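You operate a simulated robot arm through the tools that you are given. There is no shell and no other tool. Be economical: measure what you need, move in short steps, check, and stop when the job is done.

You run a simulated robot arm. Do the job below in one go: nothing can be reset, and whatever is moved stays where it is left.

## Task
Cover the brown jar and put the green tile and the tube coil away in the drawer.
Fine: shut the drawer.

It is judged by the outcome, as a careful person would: the job done as asked, and still so three seconds after it is handed in. It fails if anything else is knocked over, pushed out of place, dropped, spilled or broken. Lids that push on must go on centred and level and be pressed home; caps that screw on are set level and turned clockwise until they are tight.

## Robot
A 6-joint arm with a two-finger parallel gripper, fixed in place. Base frame: the origin is at the foot of the arm, x ahead of it, y to its left, z up. Readings come in m, rad, newtons and seconds.
With the tool pointing down near the work surface it reaches from about 0.26 to 0.68 m from the base axis. Its first joint turns from -1.152 to 1.152 rad. Payload 2.9 kg.
Tool frame: the origin (TCP) lies between the finger pads and is the grasp point; the fingertips stand 0.03 m ahead of it; z points along the fingers, y is the line along which they close. The gripper opens to 0.11 m. The fingers are 0.02 m wide and 0.01 m thick; the gripper's body (0.048 by 0.112 m) begins 0.055 m behind the TCP.
Orientation is that of the tool frame in the base frame, as [roll, pitch, yaw] about the fixed x, y, z axes, in that order (R = Rz(yaw) Ry(pitch) Rx(roll)). With the fingers straight down and closing along the base's y, the tool's x points along the base's -x, its y along +y and its z along -z.

## Interface
- The arm moves only by the tool nudge_tool. Its argument "motion" is one flat list of numbers, 7 for each row, row after row: the finger opening in m, from 0 to 0.11, then the shift along the base's x, y, z in units of 500 mm (1.0 is 500 mm), then the turn, a rotation vector about the base's x, y, z in units of 45 degrees (1.0 is 45 degrees). In form: [gripper, tx, ty, tz, wx, wy, wz, gripper, tx, ty, tz, wx, wy, wz, ...]. A call has 1 to 20 rows; each row is the pose to reach, as a shift and turn from the pose commanded when the call began. A call with a number of a shift or a turn outside -1 to 1 is refused whole. Rows are played at 5 a second. More than 0.05 m and 0.15 rad between two rows, or a gripper value outside its range, and nothing of the call is played. A pose out of reach is approached as far as the arm can. The call stops where the force on the tool passes 40 N (or 10 N more than at its start, if that is more) or the arm is blocked; 0.2 s more then pass. The fingers move at their own pace (about 0.108 m/s each) and stop on an object; they squeeze with about 28 N. The grip force told is the motor's: it shows also when the fingers shut on nothing. Time passes only in rows, and 0.2 s behind the last, so rows that repeat a pose let the fingers close. The reply holds the time, the measured pose of the TCP, the force on the tool along the base axes, the opening and the grip force, in the units named above and with some noise, with the torque about the TCP (base axes, N m) and any sound that the robot's microphone picked up, and new pictures: "show" is both (left out), scene, wrist or none.
- Cameras (640 x 400 px; columns grow to the right, rows downward): "scene" is fixed at [0.094, 0.4747, 1.3541]; the picture's right is [-0.14, -0.99, 0.00], its down [-0.76, 0.11, -0.65] and it looks along [0.64, -0.09, -0.76] (base axes); focal length 264 px, centre (320, 200). "wrist" rides on the gripper at [0.072, 0.017, -0.103] in the tool frame; the picture's right is [-0.23, 0.97, 0.00], its down [-0.76, -0.18, -0.62] and it looks along [-0.61, -0.14, 0.78] (tool axes); focal length 222 px, centre (320, 200). There is no depth. A picture from a camera that has moved, and an enlarged one, comes with that camera's place and axes in the base frame and with its lens. The place of the scene camera against the robot may be out by one fixed shift of up to 0.018 m in any direction.
- close_up(camera, box): a new picture of the part [left, top, right, bottom] of that camera's present view, enlarged. It takes no simulated time.
- sign_off(): hands the job in; it is judged then, once.

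Go step by step. Nothing tells you positions but the pictures and the camera data: compare them with the known pose of the tool, close in by small moves and look again before you grip or let go. The budget is 120 turns and 200 pictures, counting those below and the enlarged ones. Unless the task says otherwise, let go and move clear before handing in, and close with one line.

The tools are called after "Request:" by a JSON object that holds its "op" and its "data". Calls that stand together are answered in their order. nudge_tool: Moves the arm, as the interface text tells. Its arguments: {"type":"object","properties":{"motion":{"type":"array"},"show":{"type":"string","enum":["both","scene","wrist","none"]}},"required":["motion"]} The other tools are called the same way: close_up (camera, box) takes an enlarged picture of a part of a camera's view; sign_off () hands the job in.

At the start:

```text
time_s: 0.0
tcp_pos: [0.3134, 0.3918, 1.1585]
tcp_rot: [3.141, -0.001, -3.141]
contact_force: [0.7, -0.3, -0.5]
wrist_torque: [-0.01, 0.0, 0.0]
grip_width: 0.11
finger_force: 0.1
```

scene: 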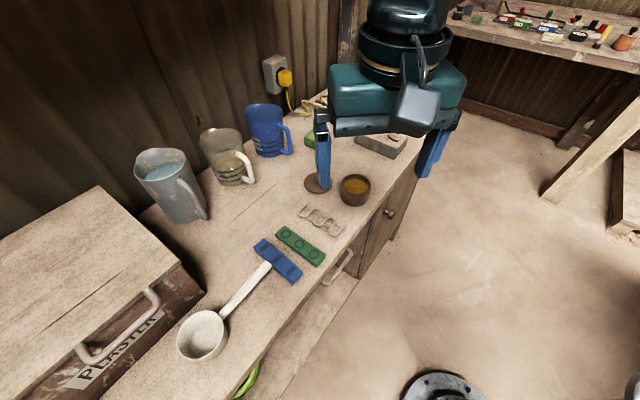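
wrist: 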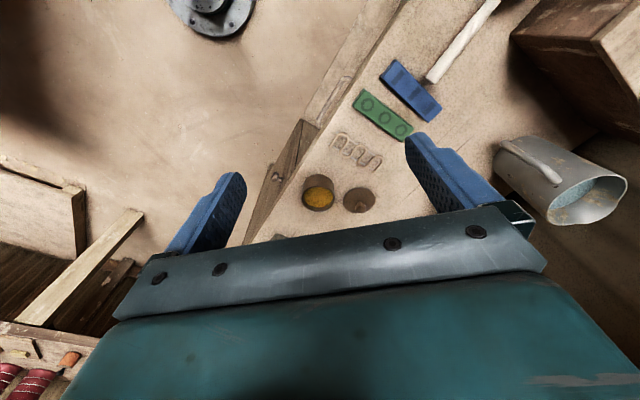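

I see a bench with a brown jar (yellow contents), a lid near it, a green tile, a tube coil and a drawer with a handle at the bench front. I'll look closer first.

Request:
{"op": "close_up", "data": {"camera": "scene", "box": [220, 90, 440, 300]}}

Request:
{"op": "close_up", "data": {"camera": "wrist", "box": [240, 40, 460, 240]}}

```text
1.90 times, centred on (330, 195) of scene
camera zoom: at [0.094, 0.4747, 1.3541], right [-0.14, -0.99, 0.0], down [-0.76, 0.11, -0.65], along [0.64, -0.09, -0.76], focal length 504 px, centre (301, 210)
```

zoom: 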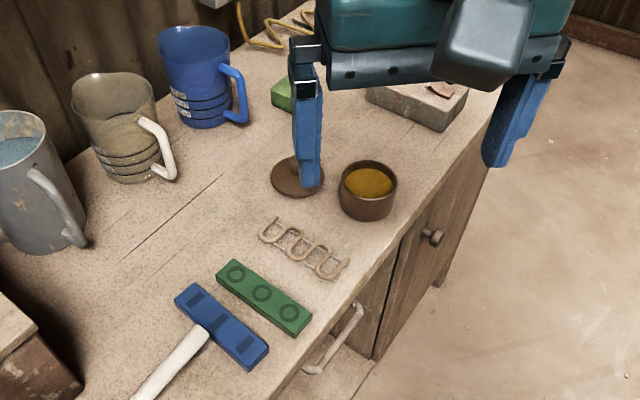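

```text
2.00 times, centred on (350, 140) of wrist
camera zoom: at [0.2416, 0.4099, 1.2627], right [0.23, 0.97, 0.0], down [0.76, -0.18, 0.62], along [0.61, -0.14, -0.78], focal length 444 px, centre (260, 320)
```

zoom: 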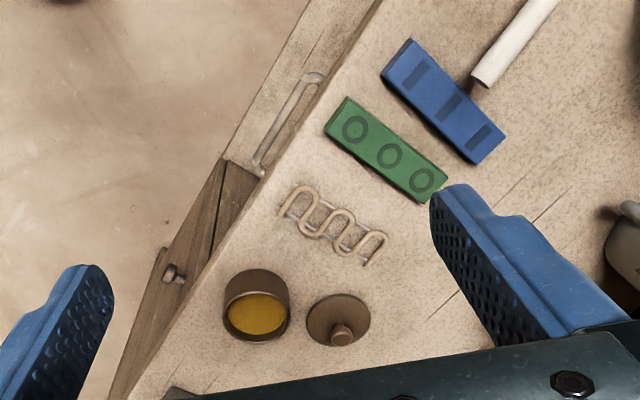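

The table top seems to be around z≈0.9, with its front edge running at about 45°. I'll turn the tool 45° to line up with it and come somewhat nearer for a second view.

Request:
{"op": "nudge_tool", "data": {"motion": [0.11, 0.035, 0.003, -0.026, 0, 0, 0.167, 0.11, 0.07, 0.006, -0.052, 0, 0, 0.333, 0.11, 0.105, 0.008, -0.078, 0, 0, 0.5, 0.11, 0.14, 0.011, -0.104, 0, 0, 0.667, 0.11, 0.175, 0.013, -0.13, 0, 0, 0.833, 0.11, 0.213, 0.016, -0.157, 0, 0, 1.0, 0.11, 0.213, 0.016, -0.157, 0, 0, 1.0]}}

```text
time_s: 1.6
tcp_pos: [0.4192, 0.4009, 1.0794]
tcp_rot: [-3.141, 0.0, -2.357]
contact_force: [0.2, 0.7, 0.4]
wrist_torque: [0.0, -0.03, -0.01]
grip_width: 0.1102
finger_force: 0.1
camera wrist: at [0.3568, 0.3621, 1.1837], right [-0.53, 0.85, 0.0], down [0.66, 0.41, 0.62], along [0.53, 0.33, -0.78], focal length 222 px, centre (320, 200)
```

scene: 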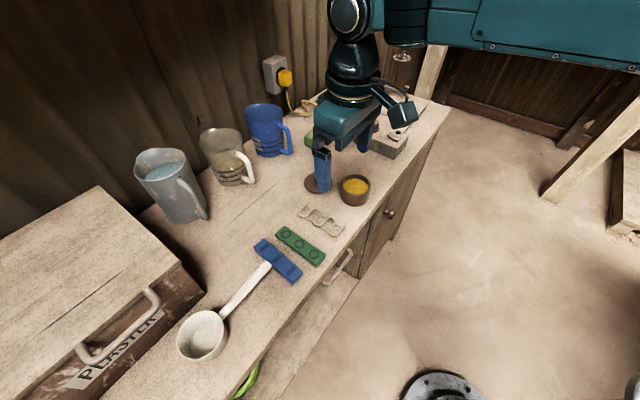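
wrist: 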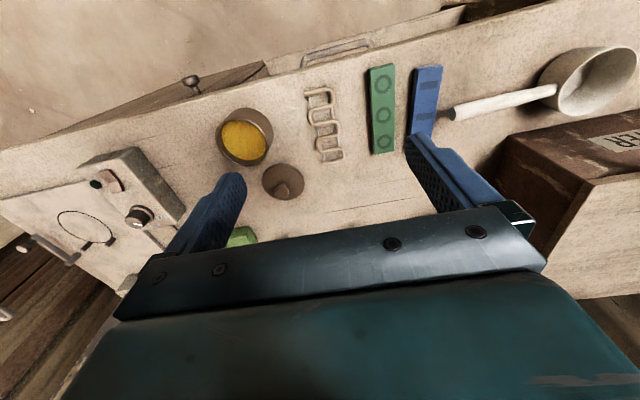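

Tile is at about (0.39, 0.49, top 0.856), lid at about (0.59, 0.43). I need a good look at the drawer handle before gripping it.

Request:
{"op": "close_up", "data": {"camera": "scene", "box": [280, 210, 400, 310]}}

Request:
{"op": "close_up", "data": {"camera": "wrist", "box": [170, 10, 490, 210]}}

```text
4.00 times, centred on (340, 260) of scene
camera zoom: at [0.094, 0.4747, 1.3541], right [-0.14, -0.99, 0.0], down [-0.76, 0.11, -0.65], along [0.64, -0.09, -0.76], focal length 1058 px, centre (240, -40)
```

zoom: 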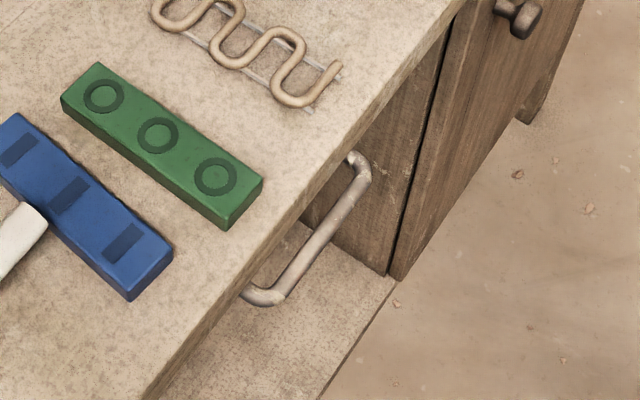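

```text
2.00 times, centred on (330, 110) of wrist
camera zoom: at [0.3568, 0.3621, 1.1837], right [-0.53, 0.85, 0.0], down [0.66, 0.41, 0.62], along [0.53, 0.33, -0.78], focal length 444 px, centre (300, 380)
```

zoom: 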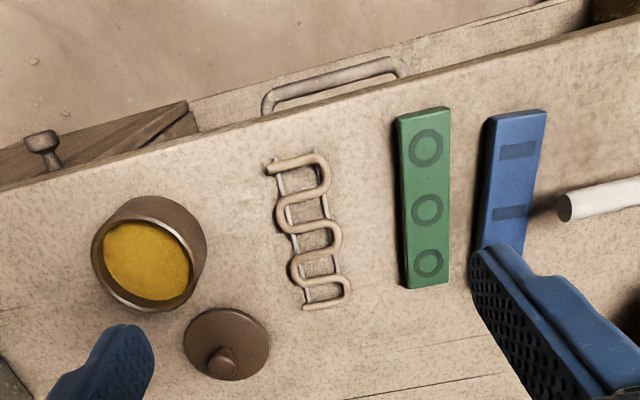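

The bench edge runs along q=(y−x)/√2 with the front at p=(x+y)/√2≈0.555, and the handle bar is just outside it at z≈0.77. I'll back off and tilt the tool to look at the drawer front.

Request:
{"op": "nudge_tool", "data": {"motion": [0.11, -0.044, -0.029, -0.066, 0.101, -0.101, 0, 0.11, -0.087, -0.058, -0.131, 0.202, -0.202, 0, 0.11, -0.131, -0.087, -0.197, 0.303, -0.303, 0, 0.11, -0.175, -0.115, -0.263, 0.404, -0.404, 0, 0.11, -0.219, -0.144, -0.329, 0.505, -0.505, 0, 0.11, -0.262, -0.173, -0.394, 0.606, -0.606, 0, 0.11, -0.306, -0.202, -0.46, 0.707, -0.707, 0, 0.11, -0.306, -0.202, -0.46, 0.707, -0.707, 0]}}

```text
time_s: 3.4
tcp_pos: [0.2683, 0.2981, 0.8503]
tcp_rot: [3.141, 0.783, -2.356]
contact_force: [0.2, 0.8, 1.2]
wrist_torque: [-0.02, -0.01, -0.01]
grip_width: 0.1101
finger_force: 0.1
camera wrist: at [0.1679, 0.222, 0.8732], right [-0.58, 0.8, 0.16], down [0.2, -0.06, 0.98], along [0.79, 0.59, -0.12], focal length 222 px, centre (320, 200)
```

scene: 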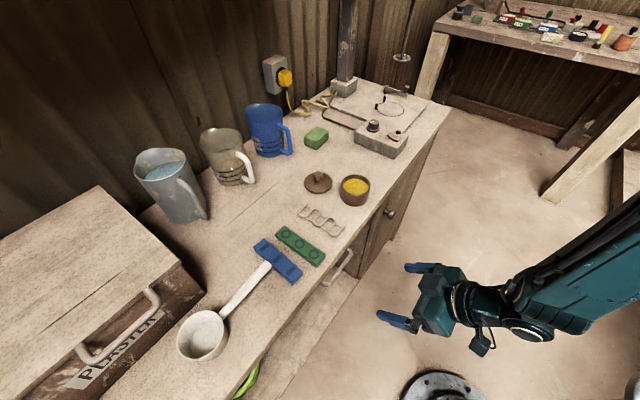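
wrist: 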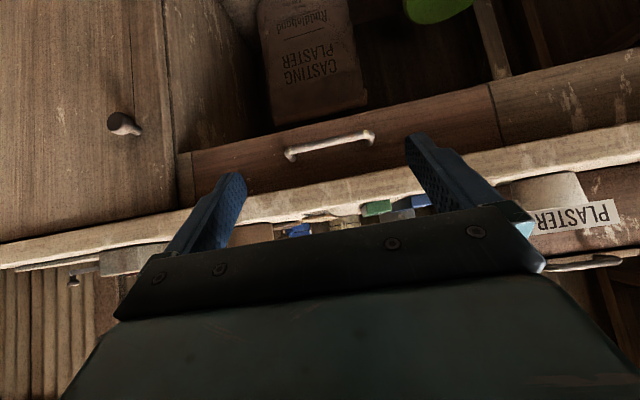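

The handle bar is at about (0.369, 0.402, 0.776), in the middle of the drawer front. One enlarged look at its standoff.

Request:
{"op": "close_up", "data": {"camera": "wrist", "box": [240, 90, 420, 210]}}

```text
3.33 times, centred on (330, 150) of wrist
camera zoom: at [0.1679, 0.222, 0.8732], right [-0.58, 0.8, 0.16], down [0.2, -0.06, 0.98], along [0.79, 0.59, -0.12], focal length 740 px, centre (287, 367)
```

zoom: 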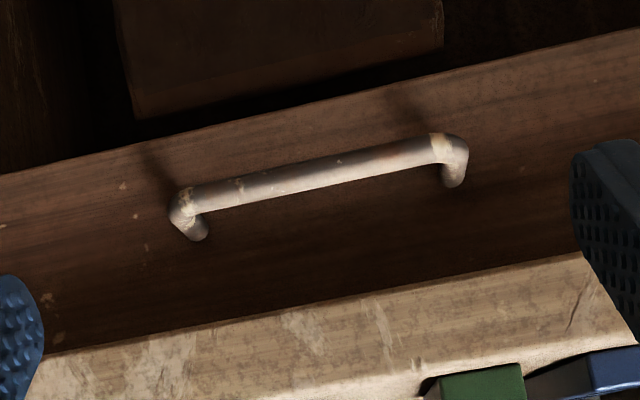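

The bar stands about 4 cm off the drawer face. I'll roll the tool 90° so the fingers close across the bar, then tilt closer to horizontal.

Request:
{"op": "nudge_tool", "data": {"motion": [0.11, 0, 0, 0, 0.083, 0.083, -0.118, 0.11, 0, 0, 0, 0.167, 0.167, -0.236, 0.11, 0, 0, 0, 0.25, 0.25, -0.354, 0.11, 0, 0, 0, 0.333, 0.333, -0.471, 0.11, 0, 0, 0, 0.417, 0.417, -0.589, 0.1, 0, 0, 0, 0.5, 0.5, -0.707, 0.09, 0, 0, 0, 0.583, 0.583, -0.825, 0.08, 0, 0, 0, 0.667, 0.667, -0.943], "show": "none"}}

Request:
{"op": "nudge_tool", "data": {"motion": [0.06, 0, 0, 0, 0.083, 0.083, -0.118, 0.05, 0, 0, 0, 0.167, 0.167, -0.236, 0.05, 0, 0, 0, 0.25, 0.25, -0.354, 0.05, 0, 0, 0, 0.333, 0.333, -0.471], "show": "none"}}

Request:
{"op": "nudge_tool", "data": {"motion": [0.05, 0.03, 0.033, -0.03, 0.098, -0.098, 0, 0.05, 0.06, 0.066, -0.06, 0.196, -0.196, 0, 0.05, 0.096, 0.101, -0.095, 0.295, -0.295, 0, 0.05, 0.096, 0.101, -0.095, 0.393, -0.393, 0, 0.05, 0.096, 0.101, -0.095, 0.393, -0.393, 0]}}

```text
time_s: 5.2
tcp_pos: [0.2672, 0.2981, 0.8494]
tcp_rot: [2.429, 0.359, 2.742]
contact_force: [0.4, 0.4, 0.3]
wrist_torque: [0.0, -0.01, 0.01]
grip_width: 0.0797
finger_force: 0.1
```

```text
time_s: 6.2
tcp_pos: [0.2666, 0.2987, 0.8512]
tcp_rot: [2.356, -0.003, 2.354]
contact_force: [-0.2, -0.3, 0.6]
wrist_torque: [0.02, 0.02, 0.0]
grip_width: 0.0499
finger_force: 0.0
```

```text
time_s: 7.4
tcp_pos: [0.3496, 0.3509, 0.8084]
tcp_rot: [1.929, -0.002, 2.36]
contact_force: [-0.1, 0.3, 0.2]
wrist_torque: [0.0, -0.02, 0.05]
grip_width: 0.0501
finger_force: 0.0
out of reach, approached as far as the arm can: row 4, 5
camera wrist: at [0.2355, 0.3388, 0.8608], right [0.4, 0.08, 0.91], down [0.09, -0.99, 0.05], along [0.91, 0.06, -0.41], focal length 222 px, centre (320, 200)
```

scene: 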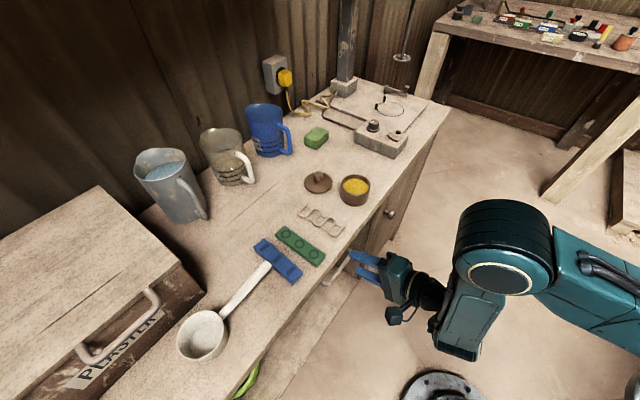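
wrist: 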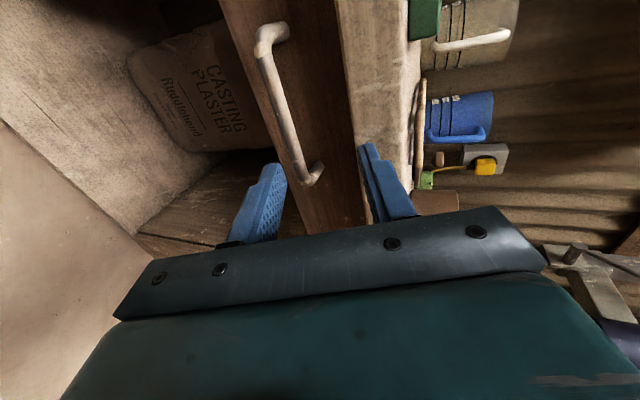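

The tilt was reached, but the position stopped short at the near reach limit. I'll make a small test move to see what the commanded pose is.

Request:
{"op": "nudge_tool", "data": {"motion": [0.05, 0.02, 0.02, -0.03, 0, 0, 0, 0.05, 0.02, 0.02, -0.03, 0, 0, 0], "show": "none"}}

```text
time_s: 8.0
tcp_pos: [0.3596, 0.3612, 0.7927]
tcp_rot: [1.923, 0.0, 2.357]
contact_force: [-16.2, -27.0, 16.0]
wrist_torque: [1.15, -0.89, -0.3]
grip_width: 0.053
finger_force: 3.0
out of reach, approached as far as the arm can: row 1
```

Contact appeared; let me look.

Request:
{"op": "nudge_tool", "data": {"motion": [0.05, -0.01, -0.01, 0.01, 0, 0, 0]}}

Request:
{"op": "close_up", "data": {"camera": "wrist", "box": [200, 80, 460, 250]}}

Request:
{"op": "close_up", "data": {"camera": "scene", "box": [300, 220, 440, 340]}}

```text
time_s: 8.4
tcp_pos: [0.3585, 0.3591, 0.7936]
tcp_rot: [1.919, 0.0, 2.354]
contact_force: [-0.5, -0.4, -0.3]
wrist_torque: [0.02, -0.02, -0.02]
grip_width: 0.0503
finger_force: 0.0
out of reach, approached as far as the arm can: row 1
camera wrist: at [0.2428, 0.3471, 0.8448], right [0.4, 0.07, 0.92], down [0.08, -1.0, 0.05], along [0.91, 0.05, -0.4], focal length 222 px, centre (320, 200)
```

scene: 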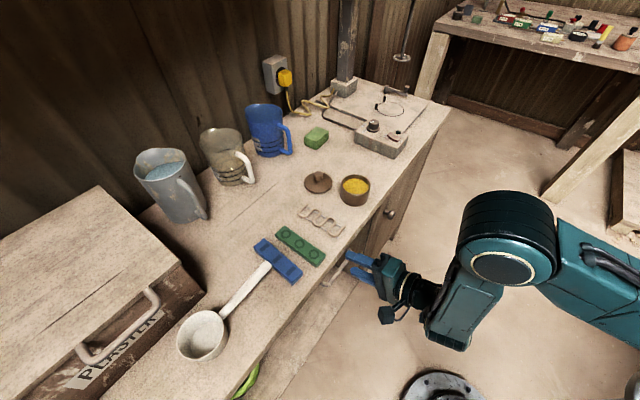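
wrist: 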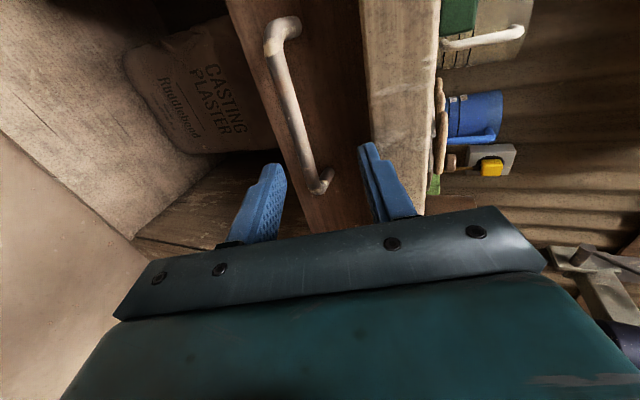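

```text
2.35 times, centred on (330, 165) of wrist
camera zoom: at [0.2428, 0.3471, 0.8448], right [0.4, 0.07, 0.92], down [0.08, -1.0, 0.05], along [0.91, 0.05, -0.4], focal length 523 px, centre (296, 282)
```

zoom: 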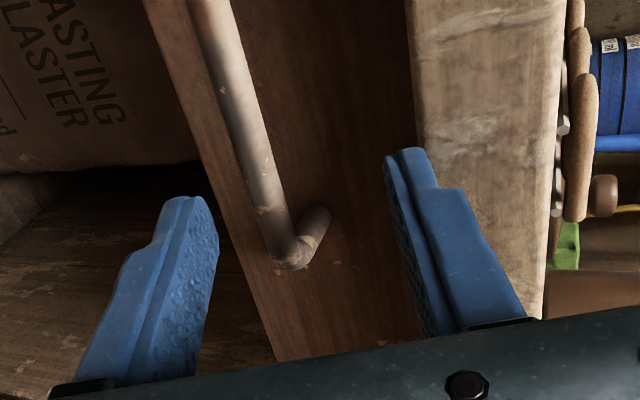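

```text
3.33 times, centred on (370, 280) of scene
camera zoom: at [0.094, 0.4747, 1.3541], right [-0.14, -0.99, 0.0], down [-0.76, 0.11, -0.65], along [0.64, -0.09, -0.76], focal length 882 px, centre (153, -67)
```

zoom: 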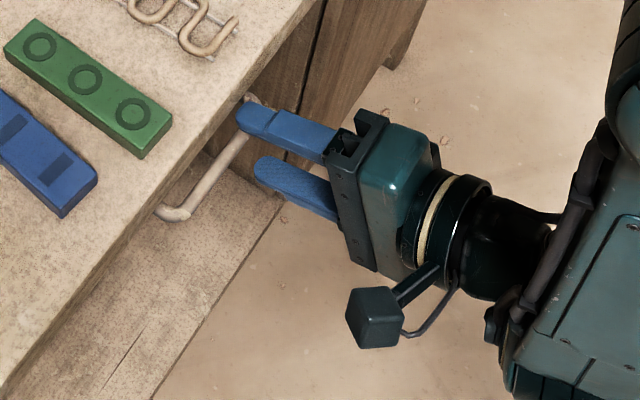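

The upper fingertip touched the bench edge lightly: I was too high and off the bar's middle. I'll ease the tilt to 60°, recentre, narrow the opening, then look.

Request:
{"op": "nudge_tool", "data": {"motion": [0.035, -0.03, 0.004, 0.014, -0.078, 0.078, 0, 0.035, -0.057, 0.008, 0.028, -0.157, 0.157, 0, 0.035, -0.057, 0.008, 0.028, -0.157, 0.157, 0]}}

Request:
{"op": "close_up", "data": {"camera": "wrist", "box": [200, 40, 460, 250]}}

```text
time_s: 9.2
tcp_pos: [0.3289, 0.3622, 0.807]
tcp_rot: [2.097, 0.0, 2.358]
contact_force: [0.3, -0.7, -1.3]
wrist_torque: [0.01, 0.0, 0.01]
grip_width: 0.0351
finger_force: 0.0
out of reach, approached as far as the arm can: row 1
camera wrist: at [0.2207, 0.3566, 0.8741], right [0.51, 0.18, 0.84], down [0.1, -0.98, 0.16], along [0.86, 0.0, -0.51], focal length 222 px, centre (320, 200)
```

scene: 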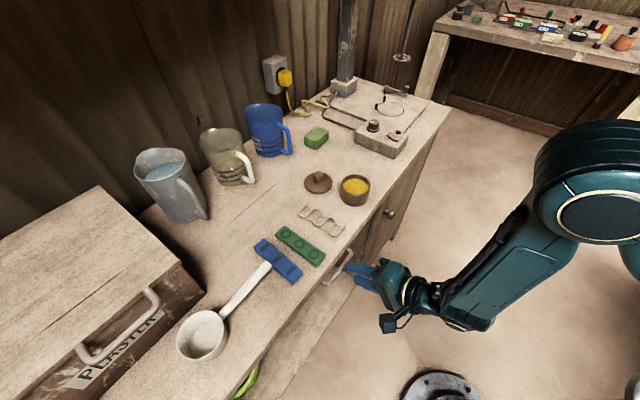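
wrist: 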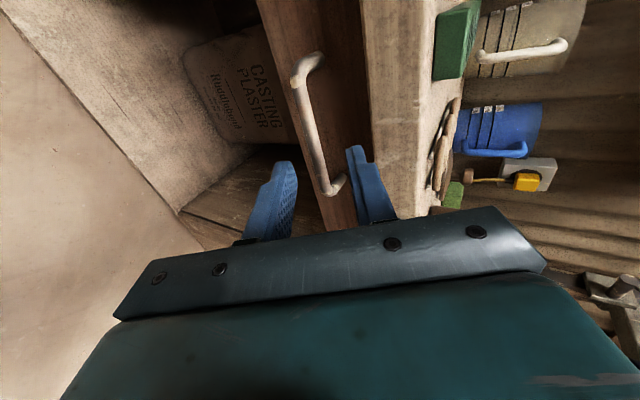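

```text
1.90 times, centred on (330, 145) of wrist
camera zoom: at [0.2207, 0.3566, 0.8741], right [0.51, 0.18, 0.84], down [0.1, -0.98, 0.16], along [0.86, 0.0, -0.51], focal length 423 px, centre (301, 305)
```

zoom: 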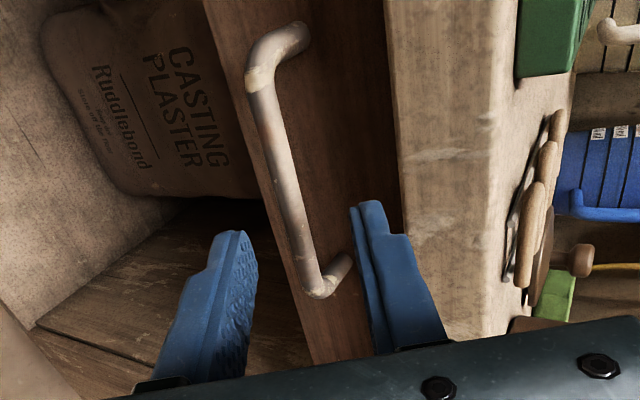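

The bar runs q = −0.025…0.072 at z≈0.773, and the tool now sits at its middle. Advancing and closing.

Request:
{"op": "nudge_tool", "data": {"motion": [0.035, 0.023, 0.023, -0.02, 0, 0, 0, 0.035, 0.047, 0.047, -0.039, 0, 0, 0, 0.035, 0.07, 0.07, -0.058, 0, 0, 0, 0.035, 0.07, 0.07, -0.058, 0, 0, 0], "show": "wrist"}}

Request:
{"op": "close_up", "data": {"camera": "scene", "box": [290, 220, 430, 320]}}

```text
time_s: 10.2
tcp_pos: [0.3637, 0.3976, 0.7786]
tcp_rot: [2.095, -0.002, 2.355]
contact_force: [-0.4, 0.2, 0.1]
wrist_torque: [-0.02, 0.01, -0.01]
grip_width: 0.0351
finger_force: 0.1
camera wrist: at [0.2565, 0.3917, 0.844], right [0.51, 0.18, 0.84], down [0.09, -0.98, 0.16], along [0.86, 0.0, -0.51], focal length 222 px, centre (320, 200)
```

wrist: 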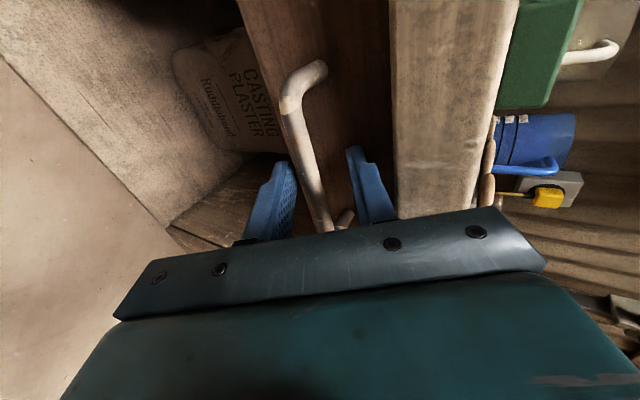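

```text
4.00 times, centred on (360, 270) of scene
camera zoom: at [0.094, 0.4747, 1.3541], right [-0.14, -0.99, 0.0], down [-0.76, 0.11, -0.65], along [0.64, -0.09, -0.76], focal length 1058 px, centre (160, -80)
```

zoom: 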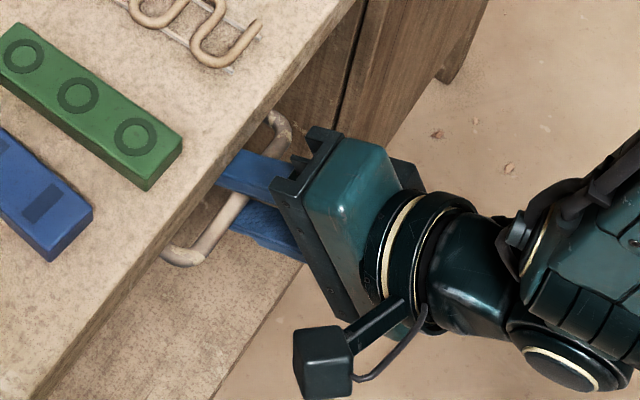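

The bar lies between the fingers. Closing on it.

Request:
{"op": "nudge_tool", "data": {"motion": [0.025, 0, 0, 0, 0, 0, 0, 0.015, 0, 0, 0, 0, 0, 0, 0.005, 0, 0, 0, 0, 0, 0, 0, 0, 0, 0, 0, 0, 0], "show": "none"}}

```text
time_s: 11.2
tcp_pos: [0.3627, 0.3955, 0.7746]
tcp_rot: [2.107, -0.001, 2.357]
contact_force: [-4.3, -3.8, -28.1]
wrist_torque: [-0.21, 0.16, 0.5]
grip_width: 0.0104
finger_force: 44.9
```

Gripped (bar ≈10 mm); the bar is a few mm lower than I set, so I ease down and start pulling out, reducing tilt as I go.

Request:
{"op": "nudge_tool", "data": {"motion": [0, 0, 0, -0.008, 0, 0, 0, 0, -0.014, -0.014, -0.008, 0, 0, 0, 0, -0.028, -0.028, -0.008, -0.039, 0.039, 0, 0, -0.042, -0.042, -0.008, -0.079, 0.079, 0, 0, -0.056, -0.056, -0.008, -0.118, 0.118, 0, 0, -0.07, -0.07, -0.008, -0.157, 0.157, 0], "show": "both"}}

```text
time_s: 12.6
tcp_pos: [0.3313, 0.3645, 0.7766]
tcp_rot: [2.259, 0.001, 2.357]
contact_force: [4.5, -3.9, 16.2]
wrist_torque: [-0.29, -0.56, -0.12]
grip_width: 0.0106
finger_force: 44.8
camera wrist: at [0.2318, 0.3671, 0.8545], right [0.6, 0.28, 0.75], down [0.12, -0.96, 0.26], along [0.79, -0.07, -0.61], focal length 222 px, centre (320, 200)
```

scene: 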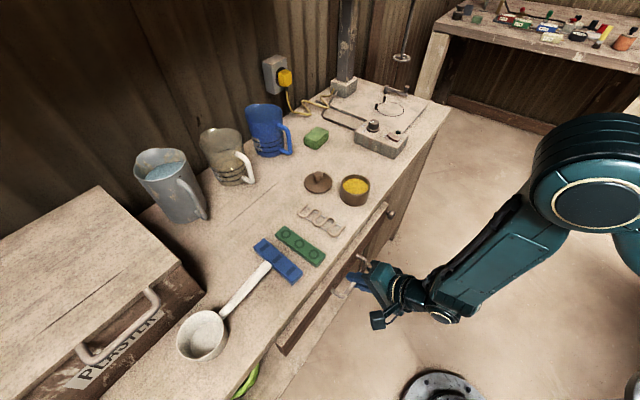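
wrist: 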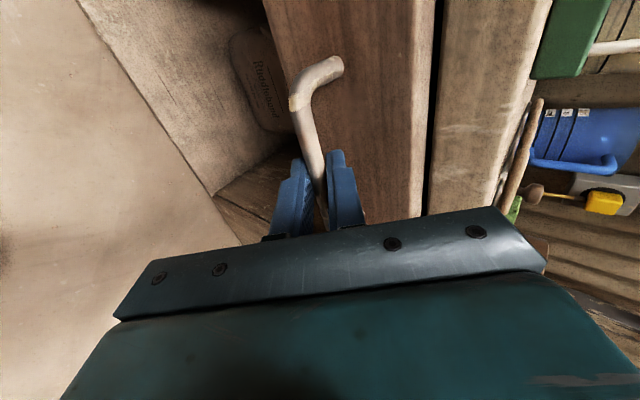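

The drawer slides out. Continuing the pull.

Request:
{"op": "nudge_tool", "data": {"motion": [0, -0.03, -0.03, 0.004, -0.03, 0.03, 0, 0, -0.06, -0.06, 0.004, -0.06, 0.06, 0, 0, -0.09, -0.09, 0.004, -0.09, 0.09, 0, 0, -0.12, -0.12, 0.004, -0.12, 0.12, 0, 0, -0.15, -0.15, 0.004, -0.15, 0.15, 0, 0, -0.18, -0.18, 0.004, -0.18, 0.18, 0], "show": "both"}}

```text
time_s: 13.9
tcp_pos: [0.2551, 0.2872, 0.7762]
tcp_rot: [2.43, -0.003, 2.357]
contact_force: [0.3, -0.7, 2.0]
wrist_torque: [-0.18, -0.16, 0.35]
grip_width: 0.0107
finger_force: 45.1
stopped in row 6: the force on the tool passed its limit at 42 N (the readings are from after the stop); the commanded pose is now the measured one
camera wrist: at [0.1651, 0.3, 0.8663], right [0.68, 0.36, 0.64], down [0.16, -0.92, 0.36], along [0.71, -0.14, -0.69], focal length 222 px, centre (320, 200)
```

scene: 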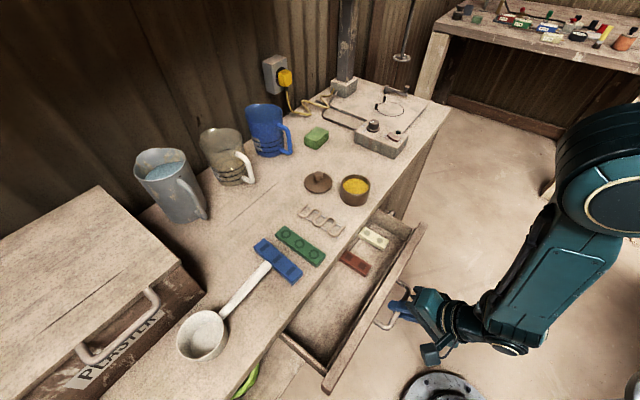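
wrist: 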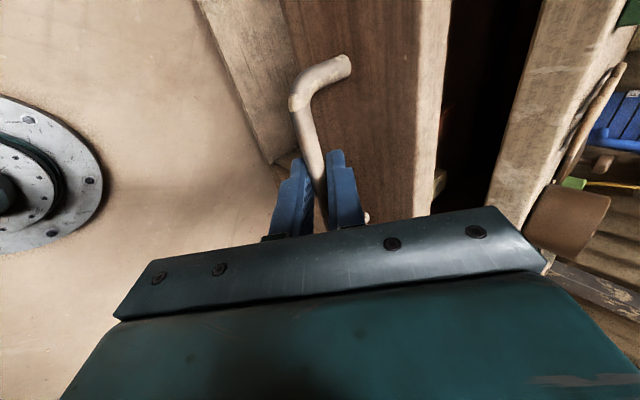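

The drawer is open about 16 cm, at its stop. I release the handle, withdraw back along the fingers and rise.

Request:
{"op": "nudge_tool", "data": {"motion": [0.02, 0, 0, 0, 0, 0, 0, 0.035, 0, 0, 0, 0, 0, 0, 0.035, 0, 0, 0, 0, 0, 0, 0.035, -0.025, -0.025, 0.043, 0, 0, 0, 0.035, -0.05, -0.05, 0.085, 0, 0, 0, 0.035, -0.075, -0.075, 0.13, 0, 0, 0, 0.035, -0.075, -0.075, 0.2, 0, 0, 0, 0.035, -0.075, -0.075, 0.28, 0, 0, 0, 0.035, -0.05, -0.05, 0.36, 0, 0, 0, 0.035, -0.02, -0.02, 0.42, 0, 0, 0, 0.035, 0.02, 0.02, 0.48, 0, 0, 0], "show": "none"}}

```text
time_s: 16.3
tcp_pos: [0.2632, 0.2979, 1.015]
tcp_rot: [2.431, -0.003, 2.358]
contact_force: [-0.6, 0.5, -0.5]
wrist_torque: [0.05, 0.03, 0.01]
grip_width: 0.0349
finger_force: 0.0
out of reach, approached as far as the arm can: row 5, 6, 7, 8, 9
```

Now I bring the tool vertical again and turn it back so the fingers close along the bench edge, over the open drawer.

Request:
{"op": "nudge_tool", "data": {"motion": [0.06, 0.015, 0.014, 0.013, -0.107, 0.107, 0, 0.06, 0.03, 0.029, 0.025, -0.213, 0.213, 0, 0.06, 0.045, 0.043, 0.037, -0.32, 0.32, 0, 0.06, 0.06, 0.057, 0.05, -0.427, 0.427, 0, 0.06, 0.075, 0.071, 0.05, -0.533, 0.533, 0, 0.06, 0.09, 0.086, 0.05, -0.64, 0.64, 0], "show": "none"}}

Request:
{"op": "nudge_tool", "data": {"motion": [0.06, 0, 0, 0, 0, 0, 0.167, 0.06, 0, 0, 0, 0, 0, 0.333, 0.06, 0, 0, 0, 0, 0, 0.5, 0.06, 0, 0, 0, 0, 0, 0.667, 0.06, 0, 0, 0, 0, 0, 0.833, 0.06, 0, 0, 0, 0, 0, 1.0], "show": "none"}}

Request:
{"op": "nudge_tool", "data": {"motion": [0.06, 0, 0, 0, 0, 0, 0.167, 0.06, 0, 0, 0, 0, 0, 0.333, 0.06, 0, 0, 0, 0, 0, 0.5, 0.06, 0, 0, 0, 0, 0, 0.667, 0.06, 0, 0, 0, 0, 0, 0.833, 0.06, 0, 0, 0, 0, 0, 1.0]}}

Request:
{"op": "close_up", "data": {"camera": "scene", "box": [250, 200, 450, 400]}}

```text
time_s: 17.7
tcp_pos: [0.3084, 0.3397, 1.0416]
tcp_rot: [-3.141, -0.002, 2.357]
contact_force: [0.6, 0.3, -0.4]
wrist_torque: [0.01, 0.0, 0.02]
grip_width: 0.0601
finger_force: 0.0
```

```text
time_s: 19.1
tcp_pos: [0.3102, 0.3391, 1.0404]
tcp_rot: [-3.141, -0.002, -3.139]
contact_force: [-0.3, -0.2, -0.5]
wrist_torque: [-0.01, 0.0, -0.02]
grip_width: 0.06
finger_force: 0.1
```

```text
time_s: 20.5
tcp_pos: [0.3081, 0.3398, 1.0423]
tcp_rot: [-3.139, -0.002, -2.354]
contact_force: [0.1, 0.6, 0.1]
wrist_torque: [-0.01, 0.01, 0.0]
grip_width: 0.0599
finger_force: 0.1
camera wrist: at [0.2464, 0.3011, 1.1451], right [-0.53, 0.85, 0.0], down [0.66, 0.42, 0.62], along [0.53, 0.33, -0.78], focal length 222 px, centre (320, 200)
```

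scene: 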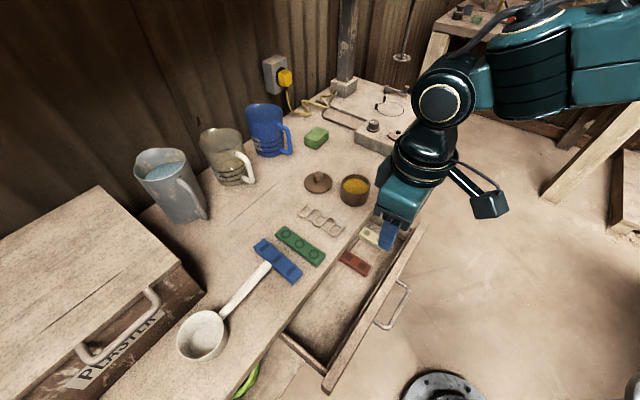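
wrist: 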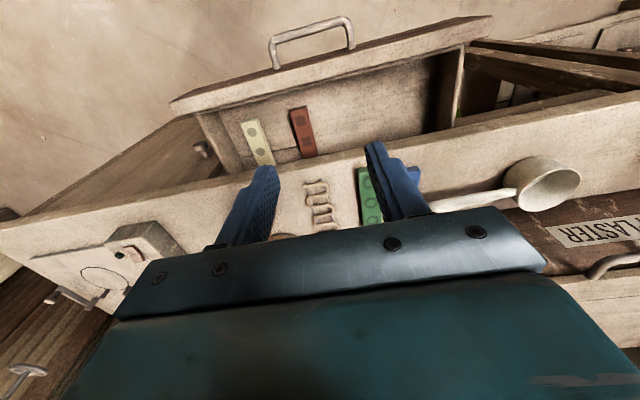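

```text
2.00 times, centred on (350, 300) of scene
camera zoom: at [0.094, 0.4747, 1.3541], right [-0.14, -0.99, 0.0], down [-0.76, 0.11, -0.65], along [0.64, -0.09, -0.76], focal length 529 px, centre (260, 0)
```

zoom: 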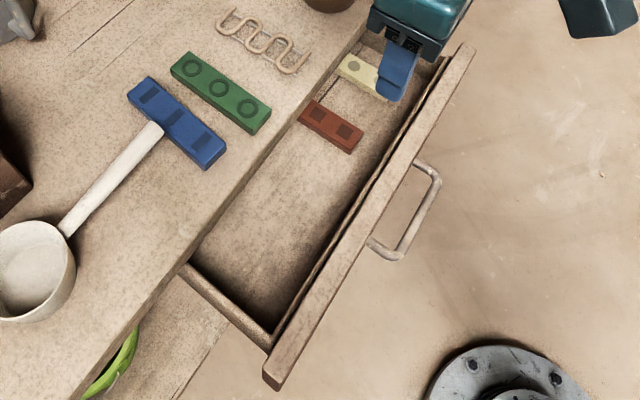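

Request:
{"op": "close_up", "data": {"camera": "wrist", "box": [160, 10, 500, 220]}}

```text
1.88 times, centred on (330, 115) of wrist
camera zoom: at [0.2464, 0.3011, 1.1451], right [-0.53, 0.85, 0.0], down [0.66, 0.42, 0.62], along [0.53, 0.33, -0.78], focal length 418 px, centre (301, 360)
```

zoom: 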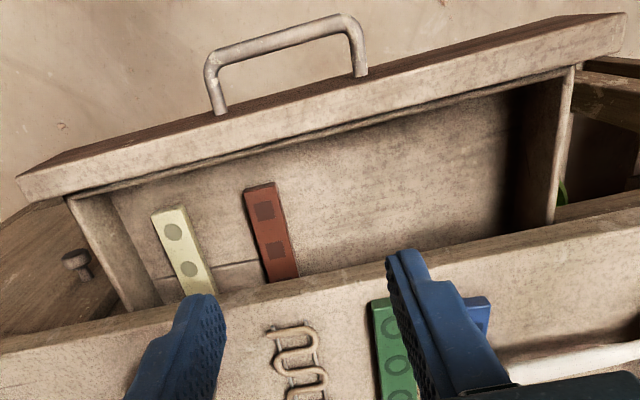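

The drawer's opening is p≈0.448–0.553, with a red and a white tile already inside at q<0.01; the left part (q 0.02–0.19) is free. Next I go above the green tile for an accurate view.

Request:
{"op": "nudge_tool", "data": {"motion": [0.07, 0.033, 0.06, -0.02, 0, 0, 0, 0.07, 0.066, 0.12, -0.04, 0, 0, 0, 0.07, 0.1, 0.18, -0.06, 0, 0, 0, 0.07, 0.133, 0.24, -0.08, 0, 0, 0, 0.07, 0.17, 0.302, -0.1, 0, 0, 0, 0.07, 0.17, 0.302, -0.1, 0, 0, 0], "show": "wrist"}}

Request:
{"op": "close_up", "data": {"camera": "wrist", "box": [220, 80, 440, 220]}}

```text
time_s: 21.9
tcp_pos: [0.3933, 0.4906, 0.992]
tcp_rot: [-3.14, -0.003, -2.356]
contact_force: [0.7, 0.8, -0.3]
wrist_torque: [0.02, -0.02, 0.01]
grip_width: 0.0699
finger_force: 0.1
camera wrist: at [0.3312, 0.452, 1.0954], right [-0.53, 0.85, 0.0], down [0.67, 0.41, 0.62], along [0.53, 0.33, -0.78], focal length 222 px, centre (320, 200)
```

wrist: 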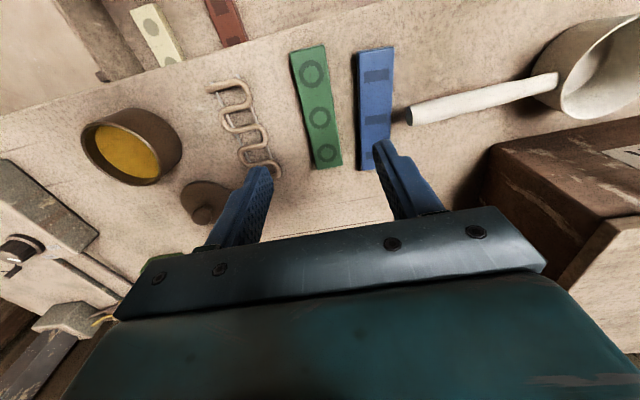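

```text
2.86 times, centred on (330, 150) of wrist
camera zoom: at [0.3312, 0.452, 1.0954], right [-0.53, 0.85, 0.0], down [0.67, 0.41, 0.62], along [0.53, 0.33, -0.78], focal length 635 px, centre (291, 343)
```

zoom: 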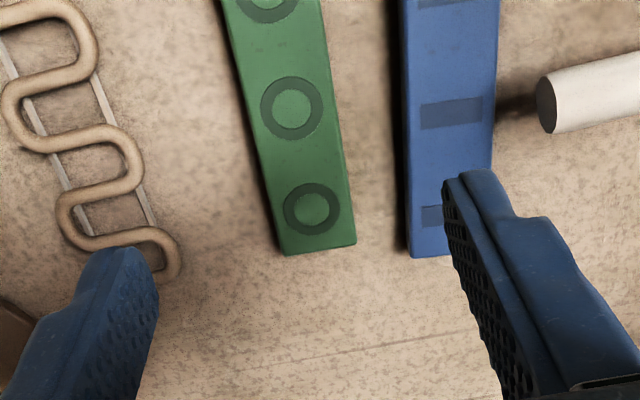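

Green tile: about 30 × 117 mm, centre p≈0.627, q≈0.069, top near z≈0.87. The blue tile is only ~2 cm beside it, so I'll straddle with a narrow opening near its front half. Descend partway and check.

Request:
{"op": "nudge_tool", "data": {"motion": [0.05, -0.02, -0.017, -0.07, 0, 0, 0, 0.04, -0.02, -0.017, -0.134, 0, 0, 0, 0.04, -0.02, -0.017, -0.134, 0, 0, 0], "show": "wrist"}}

Request:
{"op": "close_up", "data": {"camera": "wrist", "box": [220, 80, 440, 220]}}

Request:
{"op": "close_up", "data": {"camera": "scene", "box": [240, 190, 360, 290]}}

```text
time_s: 22.7
tcp_pos: [0.3843, 0.4786, 0.924]
tcp_rot: [-3.141, -0.002, -2.358]
contact_force: [-1.0, 0.2, 0.4]
wrist_torque: [0.02, 0.05, 0.01]
grip_width: 0.04
finger_force: 0.1
camera wrist: at [0.3209, 0.4415, 1.0279], right [-0.53, 0.85, 0.0], down [0.66, 0.41, 0.62], along [0.53, 0.33, -0.78], focal length 222 px, centre (320, 200)
```

wrist: 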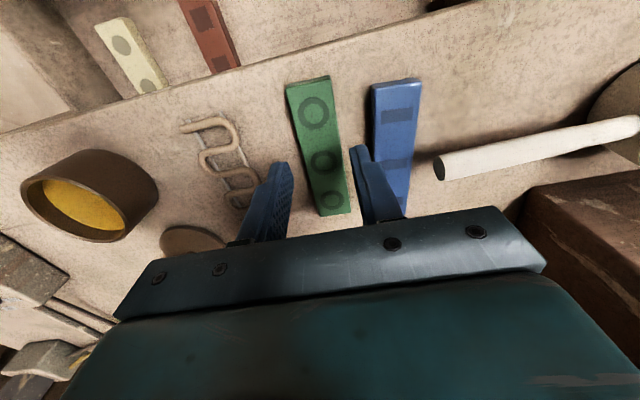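

```text
2.86 times, centred on (330, 150) of wrist
camera zoom: at [0.3209, 0.4415, 1.0279], right [-0.53, 0.85, 0.0], down [0.66, 0.41, 0.62], along [0.53, 0.33, -0.78], focal length 635 px, centre (291, 343)
```

zoom: 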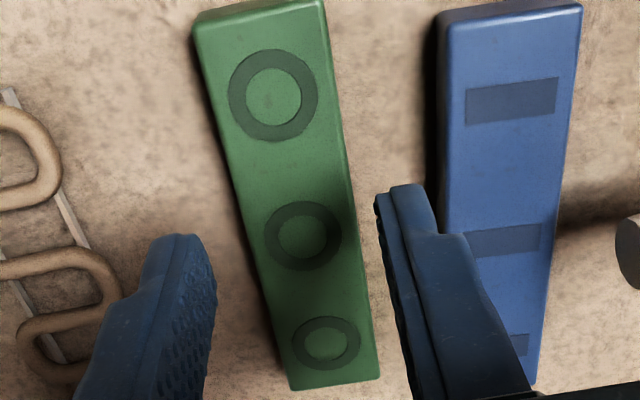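

```text
4.00 times, centred on (300, 240) of scene
camera zoom: at [0.094, 0.4747, 1.3541], right [-0.14, -0.99, 0.0], down [-0.76, 0.11, -0.65], along [0.64, -0.09, -0.76], focal length 1058 px, centre (400, 40)
```

zoom: 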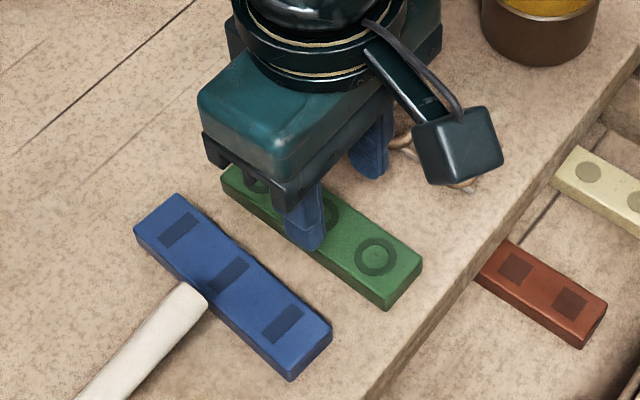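

Tile top is at z≈0.869. Fine shift of 2 mm and down to put the tips beside the tile.

Request:
{"op": "nudge_tool", "data": {"motion": [0.04, -0.003, 0.003, -0.03, 0, 0, 0, 0.04, -0.003, 0.003, -0.055, 0, 0, 0, 0.04, -0.003, 0.003, -0.072, 0, 0, 0, 0.04, -0.003, 0.003, -0.072, 0, 0, 0], "show": "wrist"}}

Request:
{"op": "close_up", "data": {"camera": "wrist", "box": [220, 100, 440, 240]}}

Request:
{"op": "close_up", "data": {"camera": "scene", "box": [240, 190, 360, 290]}}

```text
time_s: 23.7
tcp_pos: [0.3832, 0.4835, 0.8883]
tcp_rot: [-3.14, -0.004, -2.358]
contact_force: [-0.3, -1.0, 0.9]
wrist_torque: [-0.03, 0.03, -0.05]
grip_width: 0.04
finger_force: 0.0
camera wrist: at [0.3203, 0.4447, 0.9917], right [-0.53, 0.85, 0.0], down [0.66, 0.41, 0.62], along [0.53, 0.33, -0.78], focal length 222 px, centre (320, 200)
```

wrist: 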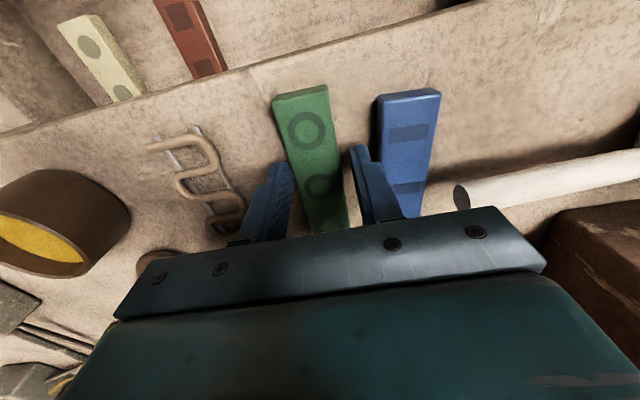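

```text
2.86 times, centred on (330, 170) of wrist
camera zoom: at [0.3203, 0.4447, 0.9917], right [-0.53, 0.85, 0.0], down [0.66, 0.41, 0.62], along [0.53, 0.33, -0.78], focal length 635 px, centre (291, 286)
```

zoom: 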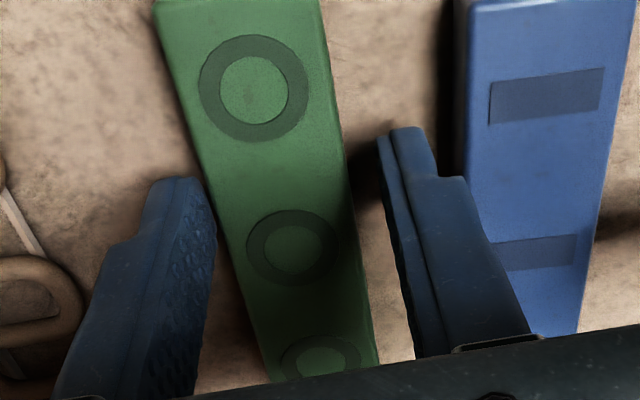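

```text
4.00 times, centred on (300, 240) of scene
camera zoom: at [0.094, 0.4747, 1.3541], right [-0.14, -0.99, 0.0], down [-0.76, 0.11, -0.65], along [0.64, -0.09, -0.76], focal length 1058 px, centre (400, 40)
```

zoom: 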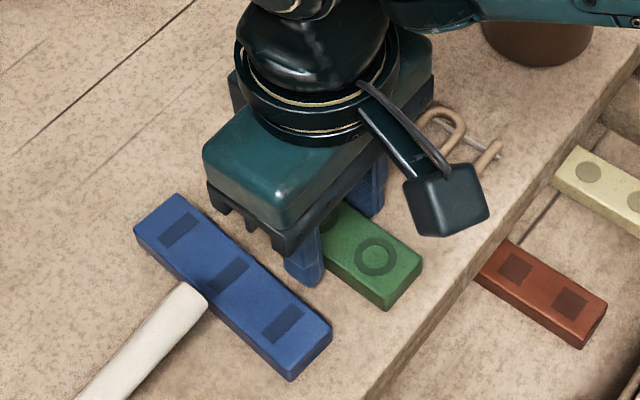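

The tile lies between the fingers with clearance both sides. Lower 4 mm more and close.

Request:
{"op": "nudge_tool", "data": {"motion": [0.04, 0, 0, -0.008, 0, 0, 0, 0.03, 0, 0, -0.008, 0, 0, 0, 0.02, 0, 0, -0.008, 0, 0, 0, 0, 0, 0, -0.008, 0, 0, 0, 0, 0, 0, -0.008, 0, 0, 0], "show": "wrist"}}

```text
time_s: 24.9
tcp_pos: [0.3832, 0.4829, 0.8846]
tcp_rot: [-3.139, -0.001, -2.357]
contact_force: [0.1, 0.6, 4.8]
wrist_torque: [-0.01, 0.04, -0.14]
grip_width: 0.0312
finger_force: 28.3
camera wrist: at [0.3199, 0.4447, 0.9881], right [-0.53, 0.85, 0.0], down [0.66, 0.41, 0.62], along [0.53, 0.33, -0.78], focal length 222 px, centre (320, 200)
```

wrist: 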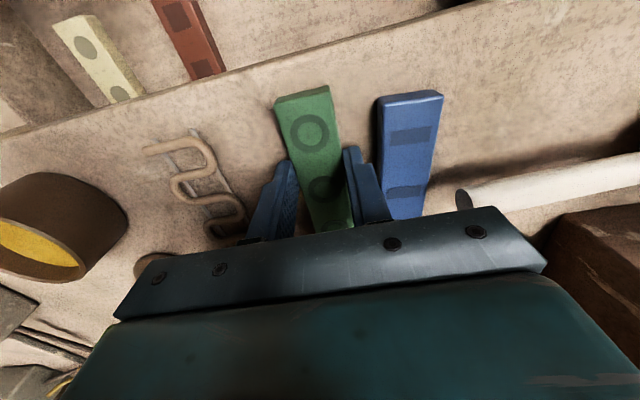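

Tile gripped (31 mm). Lift, then carry it over the free part of the drawer while turning it to lie along the drawer.

Request:
{"op": "nudge_tool", "data": {"motion": [0, 0, 0, 0.08, 0, 0, 0, 0, 0, 0, 0.16, 0, 0, 0, 0, 0, 0, 0.22, 0, 0, 0, 0, -0.042, -0.016, 0.22, 0, 0, -0.167, 0, -0.083, -0.032, 0.22, 0, 0, -0.333, 0, -0.125, -0.048, 0.22, 0, 0, -0.5, 0, -0.167, -0.064, 0.22, 0, 0, -0.667, 0, -0.208, -0.08, 0.22, 0, 0, -0.833, 0, -0.25, -0.096, 0.22, 0, 0, -1.0], "show": "scene"}}

Request:
{"op": "nudge_tool", "data": {"motion": [0, 0, 0, 0, 0, 0, -0.167, 0, 0, 0, 0, 0, 0, -0.333, 0, 0, 0, 0, 0, 0, -0.5, 0, 0, 0, 0, 0, 0, -0.667, 0, 0, 0, 0, 0, 0, -0.833, 0, 0, 0, 0, 0, 0, -1.0, 0, 0, 0, 0, 0, 0, -1.0]}}

```text
time_s: 26.9
tcp_pos: [0.2595, 0.4338, 0.9931]
tcp_rot: [3.142, -0.002, 3.137]
contact_force: [-0.6, -0.6, -1.3]
wrist_torque: [0.03, -0.01, 0.04]
grip_width: 0.0313
finger_force: 28.1
```

scene: 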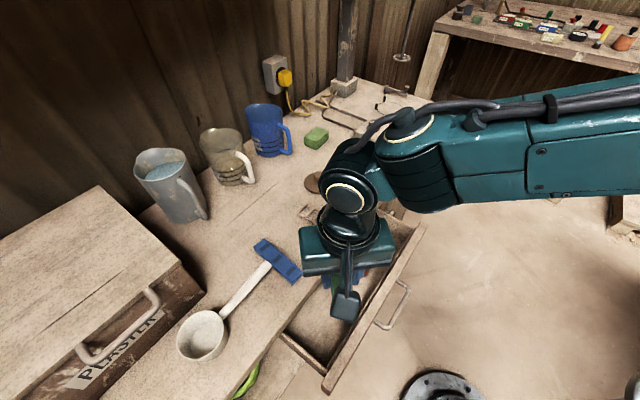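

```text
time_s: 28.5
tcp_pos: [0.2584, 0.4354, 0.9949]
tcp_rot: [-3.14, -0.002, 2.355]
contact_force: [-0.4, -1.1, -1.6]
wrist_torque: [0.0, 0.04, -0.01]
grip_width: 0.0313
finger_force: 27.4
camera wrist: at [0.2196, 0.499, 1.0981], right [0.85, 0.53, 0.0], down [0.41, -0.67, 0.62], along [0.33, -0.53, -0.78], focal length 222 px, centre (320, 200)
```

scene: 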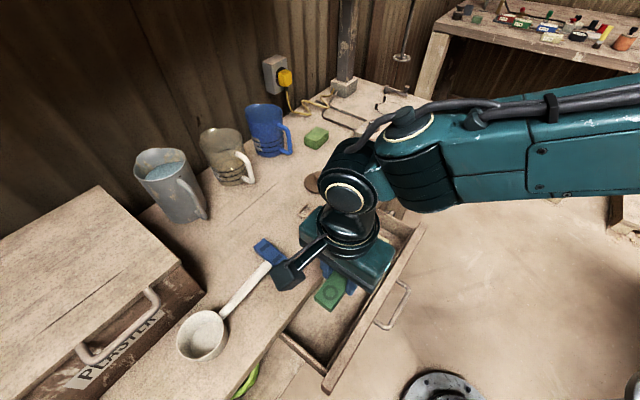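
wrist: 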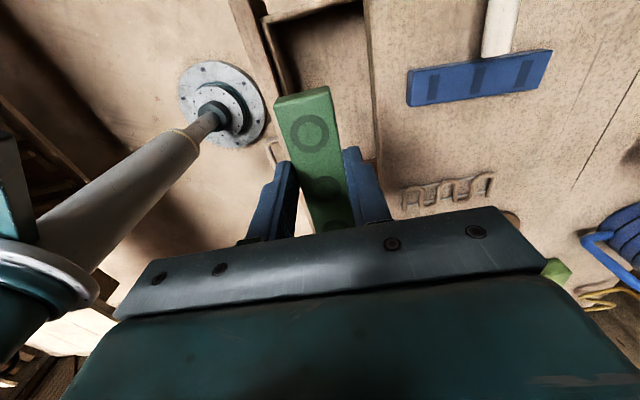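

The tile now lies along the drawer above the free area. Lowering into the drawer in steps, watching for contact.

Request:
{"op": "nudge_tool", "data": {"motion": [0, 0, 0, -0.08, 0, 0, 0, 0, 0, 0, -0.16, 0, 0, 0, 0, 0, 0, -0.24, 0, 0, 0, 0, 0, 0, -0.32, 0, 0, 0, 0, 0, 0, -0.37, 0, 0, 0, 0, 0, 0, -0.37, 0, 0, 0]}}

Request:
{"op": "close_up", "data": {"camera": "scene", "box": [260, 210, 420, 350]}}

```text
time_s: 29.9
tcp_pos: [0.257, 0.4381, 0.8079]
tcp_rot: [-3.14, -0.001, 2.357]
contact_force: [-0.7, 0.3, -0.3]
wrist_torque: [0.03, 0.02, -0.02]
grip_width: 0.0313
finger_force: 28.2
camera wrist: at [0.2186, 0.5012, 0.9115], right [0.85, 0.53, 0.0], down [0.41, -0.66, 0.62], along [0.33, -0.53, -0.78], focal length 222 px, centre (320, 200)
```

scene: 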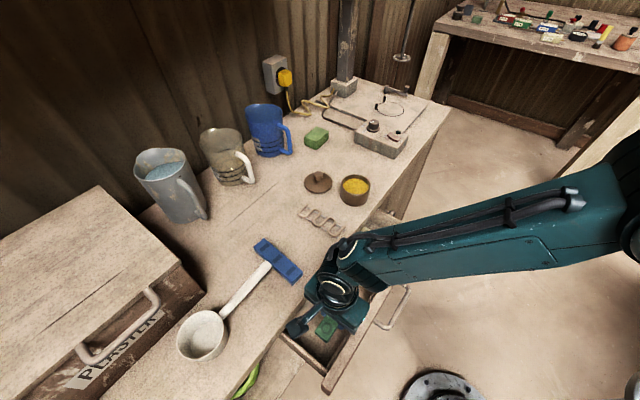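
wrist: 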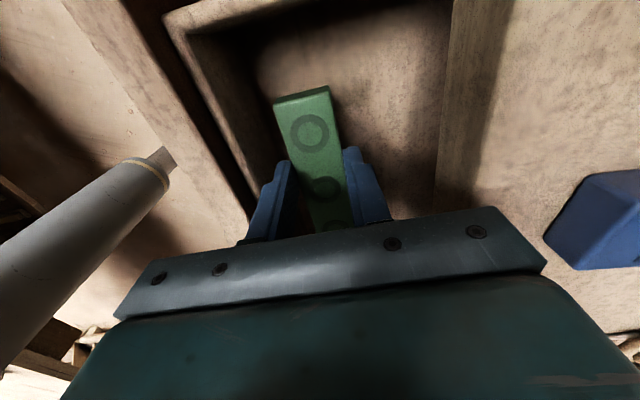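

```text
2.86 times, centred on (340, 280) of scene
camera zoom: at [0.094, 0.4748, 1.354], right [-0.14, -0.99, 0.0], down [-0.76, 0.11, -0.65], along [0.64, -0.09, -0.76], focal length 756 px, centre (263, -29)
```

zoom: 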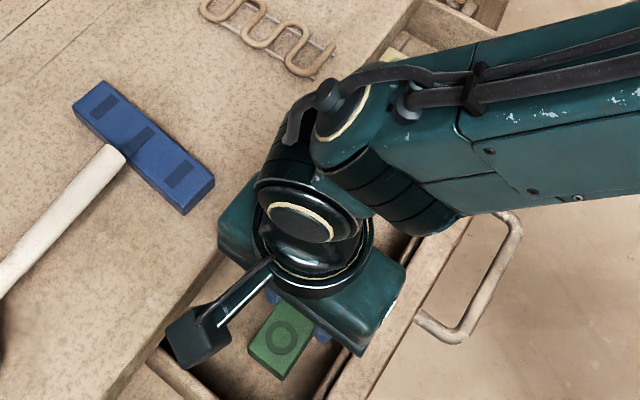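

Request:
{"op": "nudge_tool", "data": {"motion": [0, 0, 0, -0.01, 0, 0, 0, 0, 0, 0, -0.02, 0, 0, 0, 0, 0, 0, -0.03, 0, 0, 0, 0, 0, 0, -0.04, 0, 0, 0, 0, 0, 0, -0.05, 0, 0, 0], "show": "wrist"}}

```text
time_s: 31.1
tcp_pos: [0.2567, 0.437, 0.7844]
tcp_rot: [3.14, -0.001, 2.357]
contact_force: [0.2, -0.8, -0.9]
wrist_torque: [0.03, 0.02, 0.01]
grip_width: 0.0314
finger_force: 28.3
camera wrist: at [0.2187, 0.5002, 0.8877], right [0.85, 0.53, 0.0], down [0.41, -0.67, 0.62], along [0.33, -0.53, -0.78], focal length 222 px, centre (320, 200)
```

wrist: 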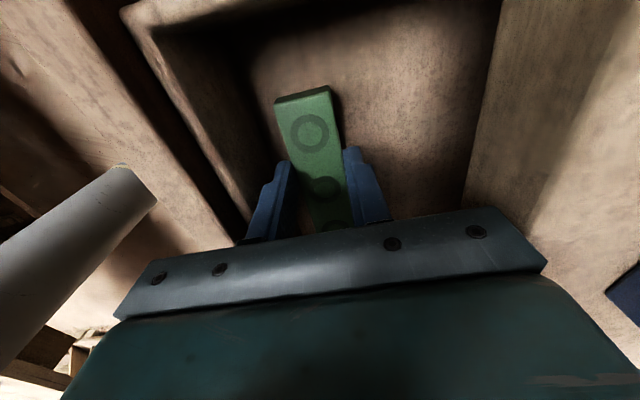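

Request:
{"op": "nudge_tool", "data": {"motion": [0, 0, 0, -0.006, 0, 0, 0, 0, 0, 0, -0.012, 0, 0, 0, 0, 0, 0, -0.018, 0, 0, 0], "show": "none"}}

Request:
{"op": "nudge_tool", "data": {"motion": [0, 0, 0, -0.004, 0, 0, 0, 0, 0, 0, -0.008, 0, 0, 0], "show": "none"}}

```text
time_s: 31.9
tcp_pos: [0.258, 0.4354, 0.7765]
tcp_rot: [-3.141, -0.002, 2.357]
contact_force: [0.5, 0.5, -1.8]
wrist_torque: [0.02, 0.02, -0.02]
grip_width: 0.0315
finger_force: 28.2
```

```text
time_s: 32.5
tcp_pos: [0.2574, 0.4352, 0.7702]
tcp_rot: [-3.141, -0.003, 2.356]
contact_force: [0.6, 0.7, -0.6]
wrist_torque: [0.02, 0.01, 0.01]
grip_width: 0.0313
finger_force: 28.1
```

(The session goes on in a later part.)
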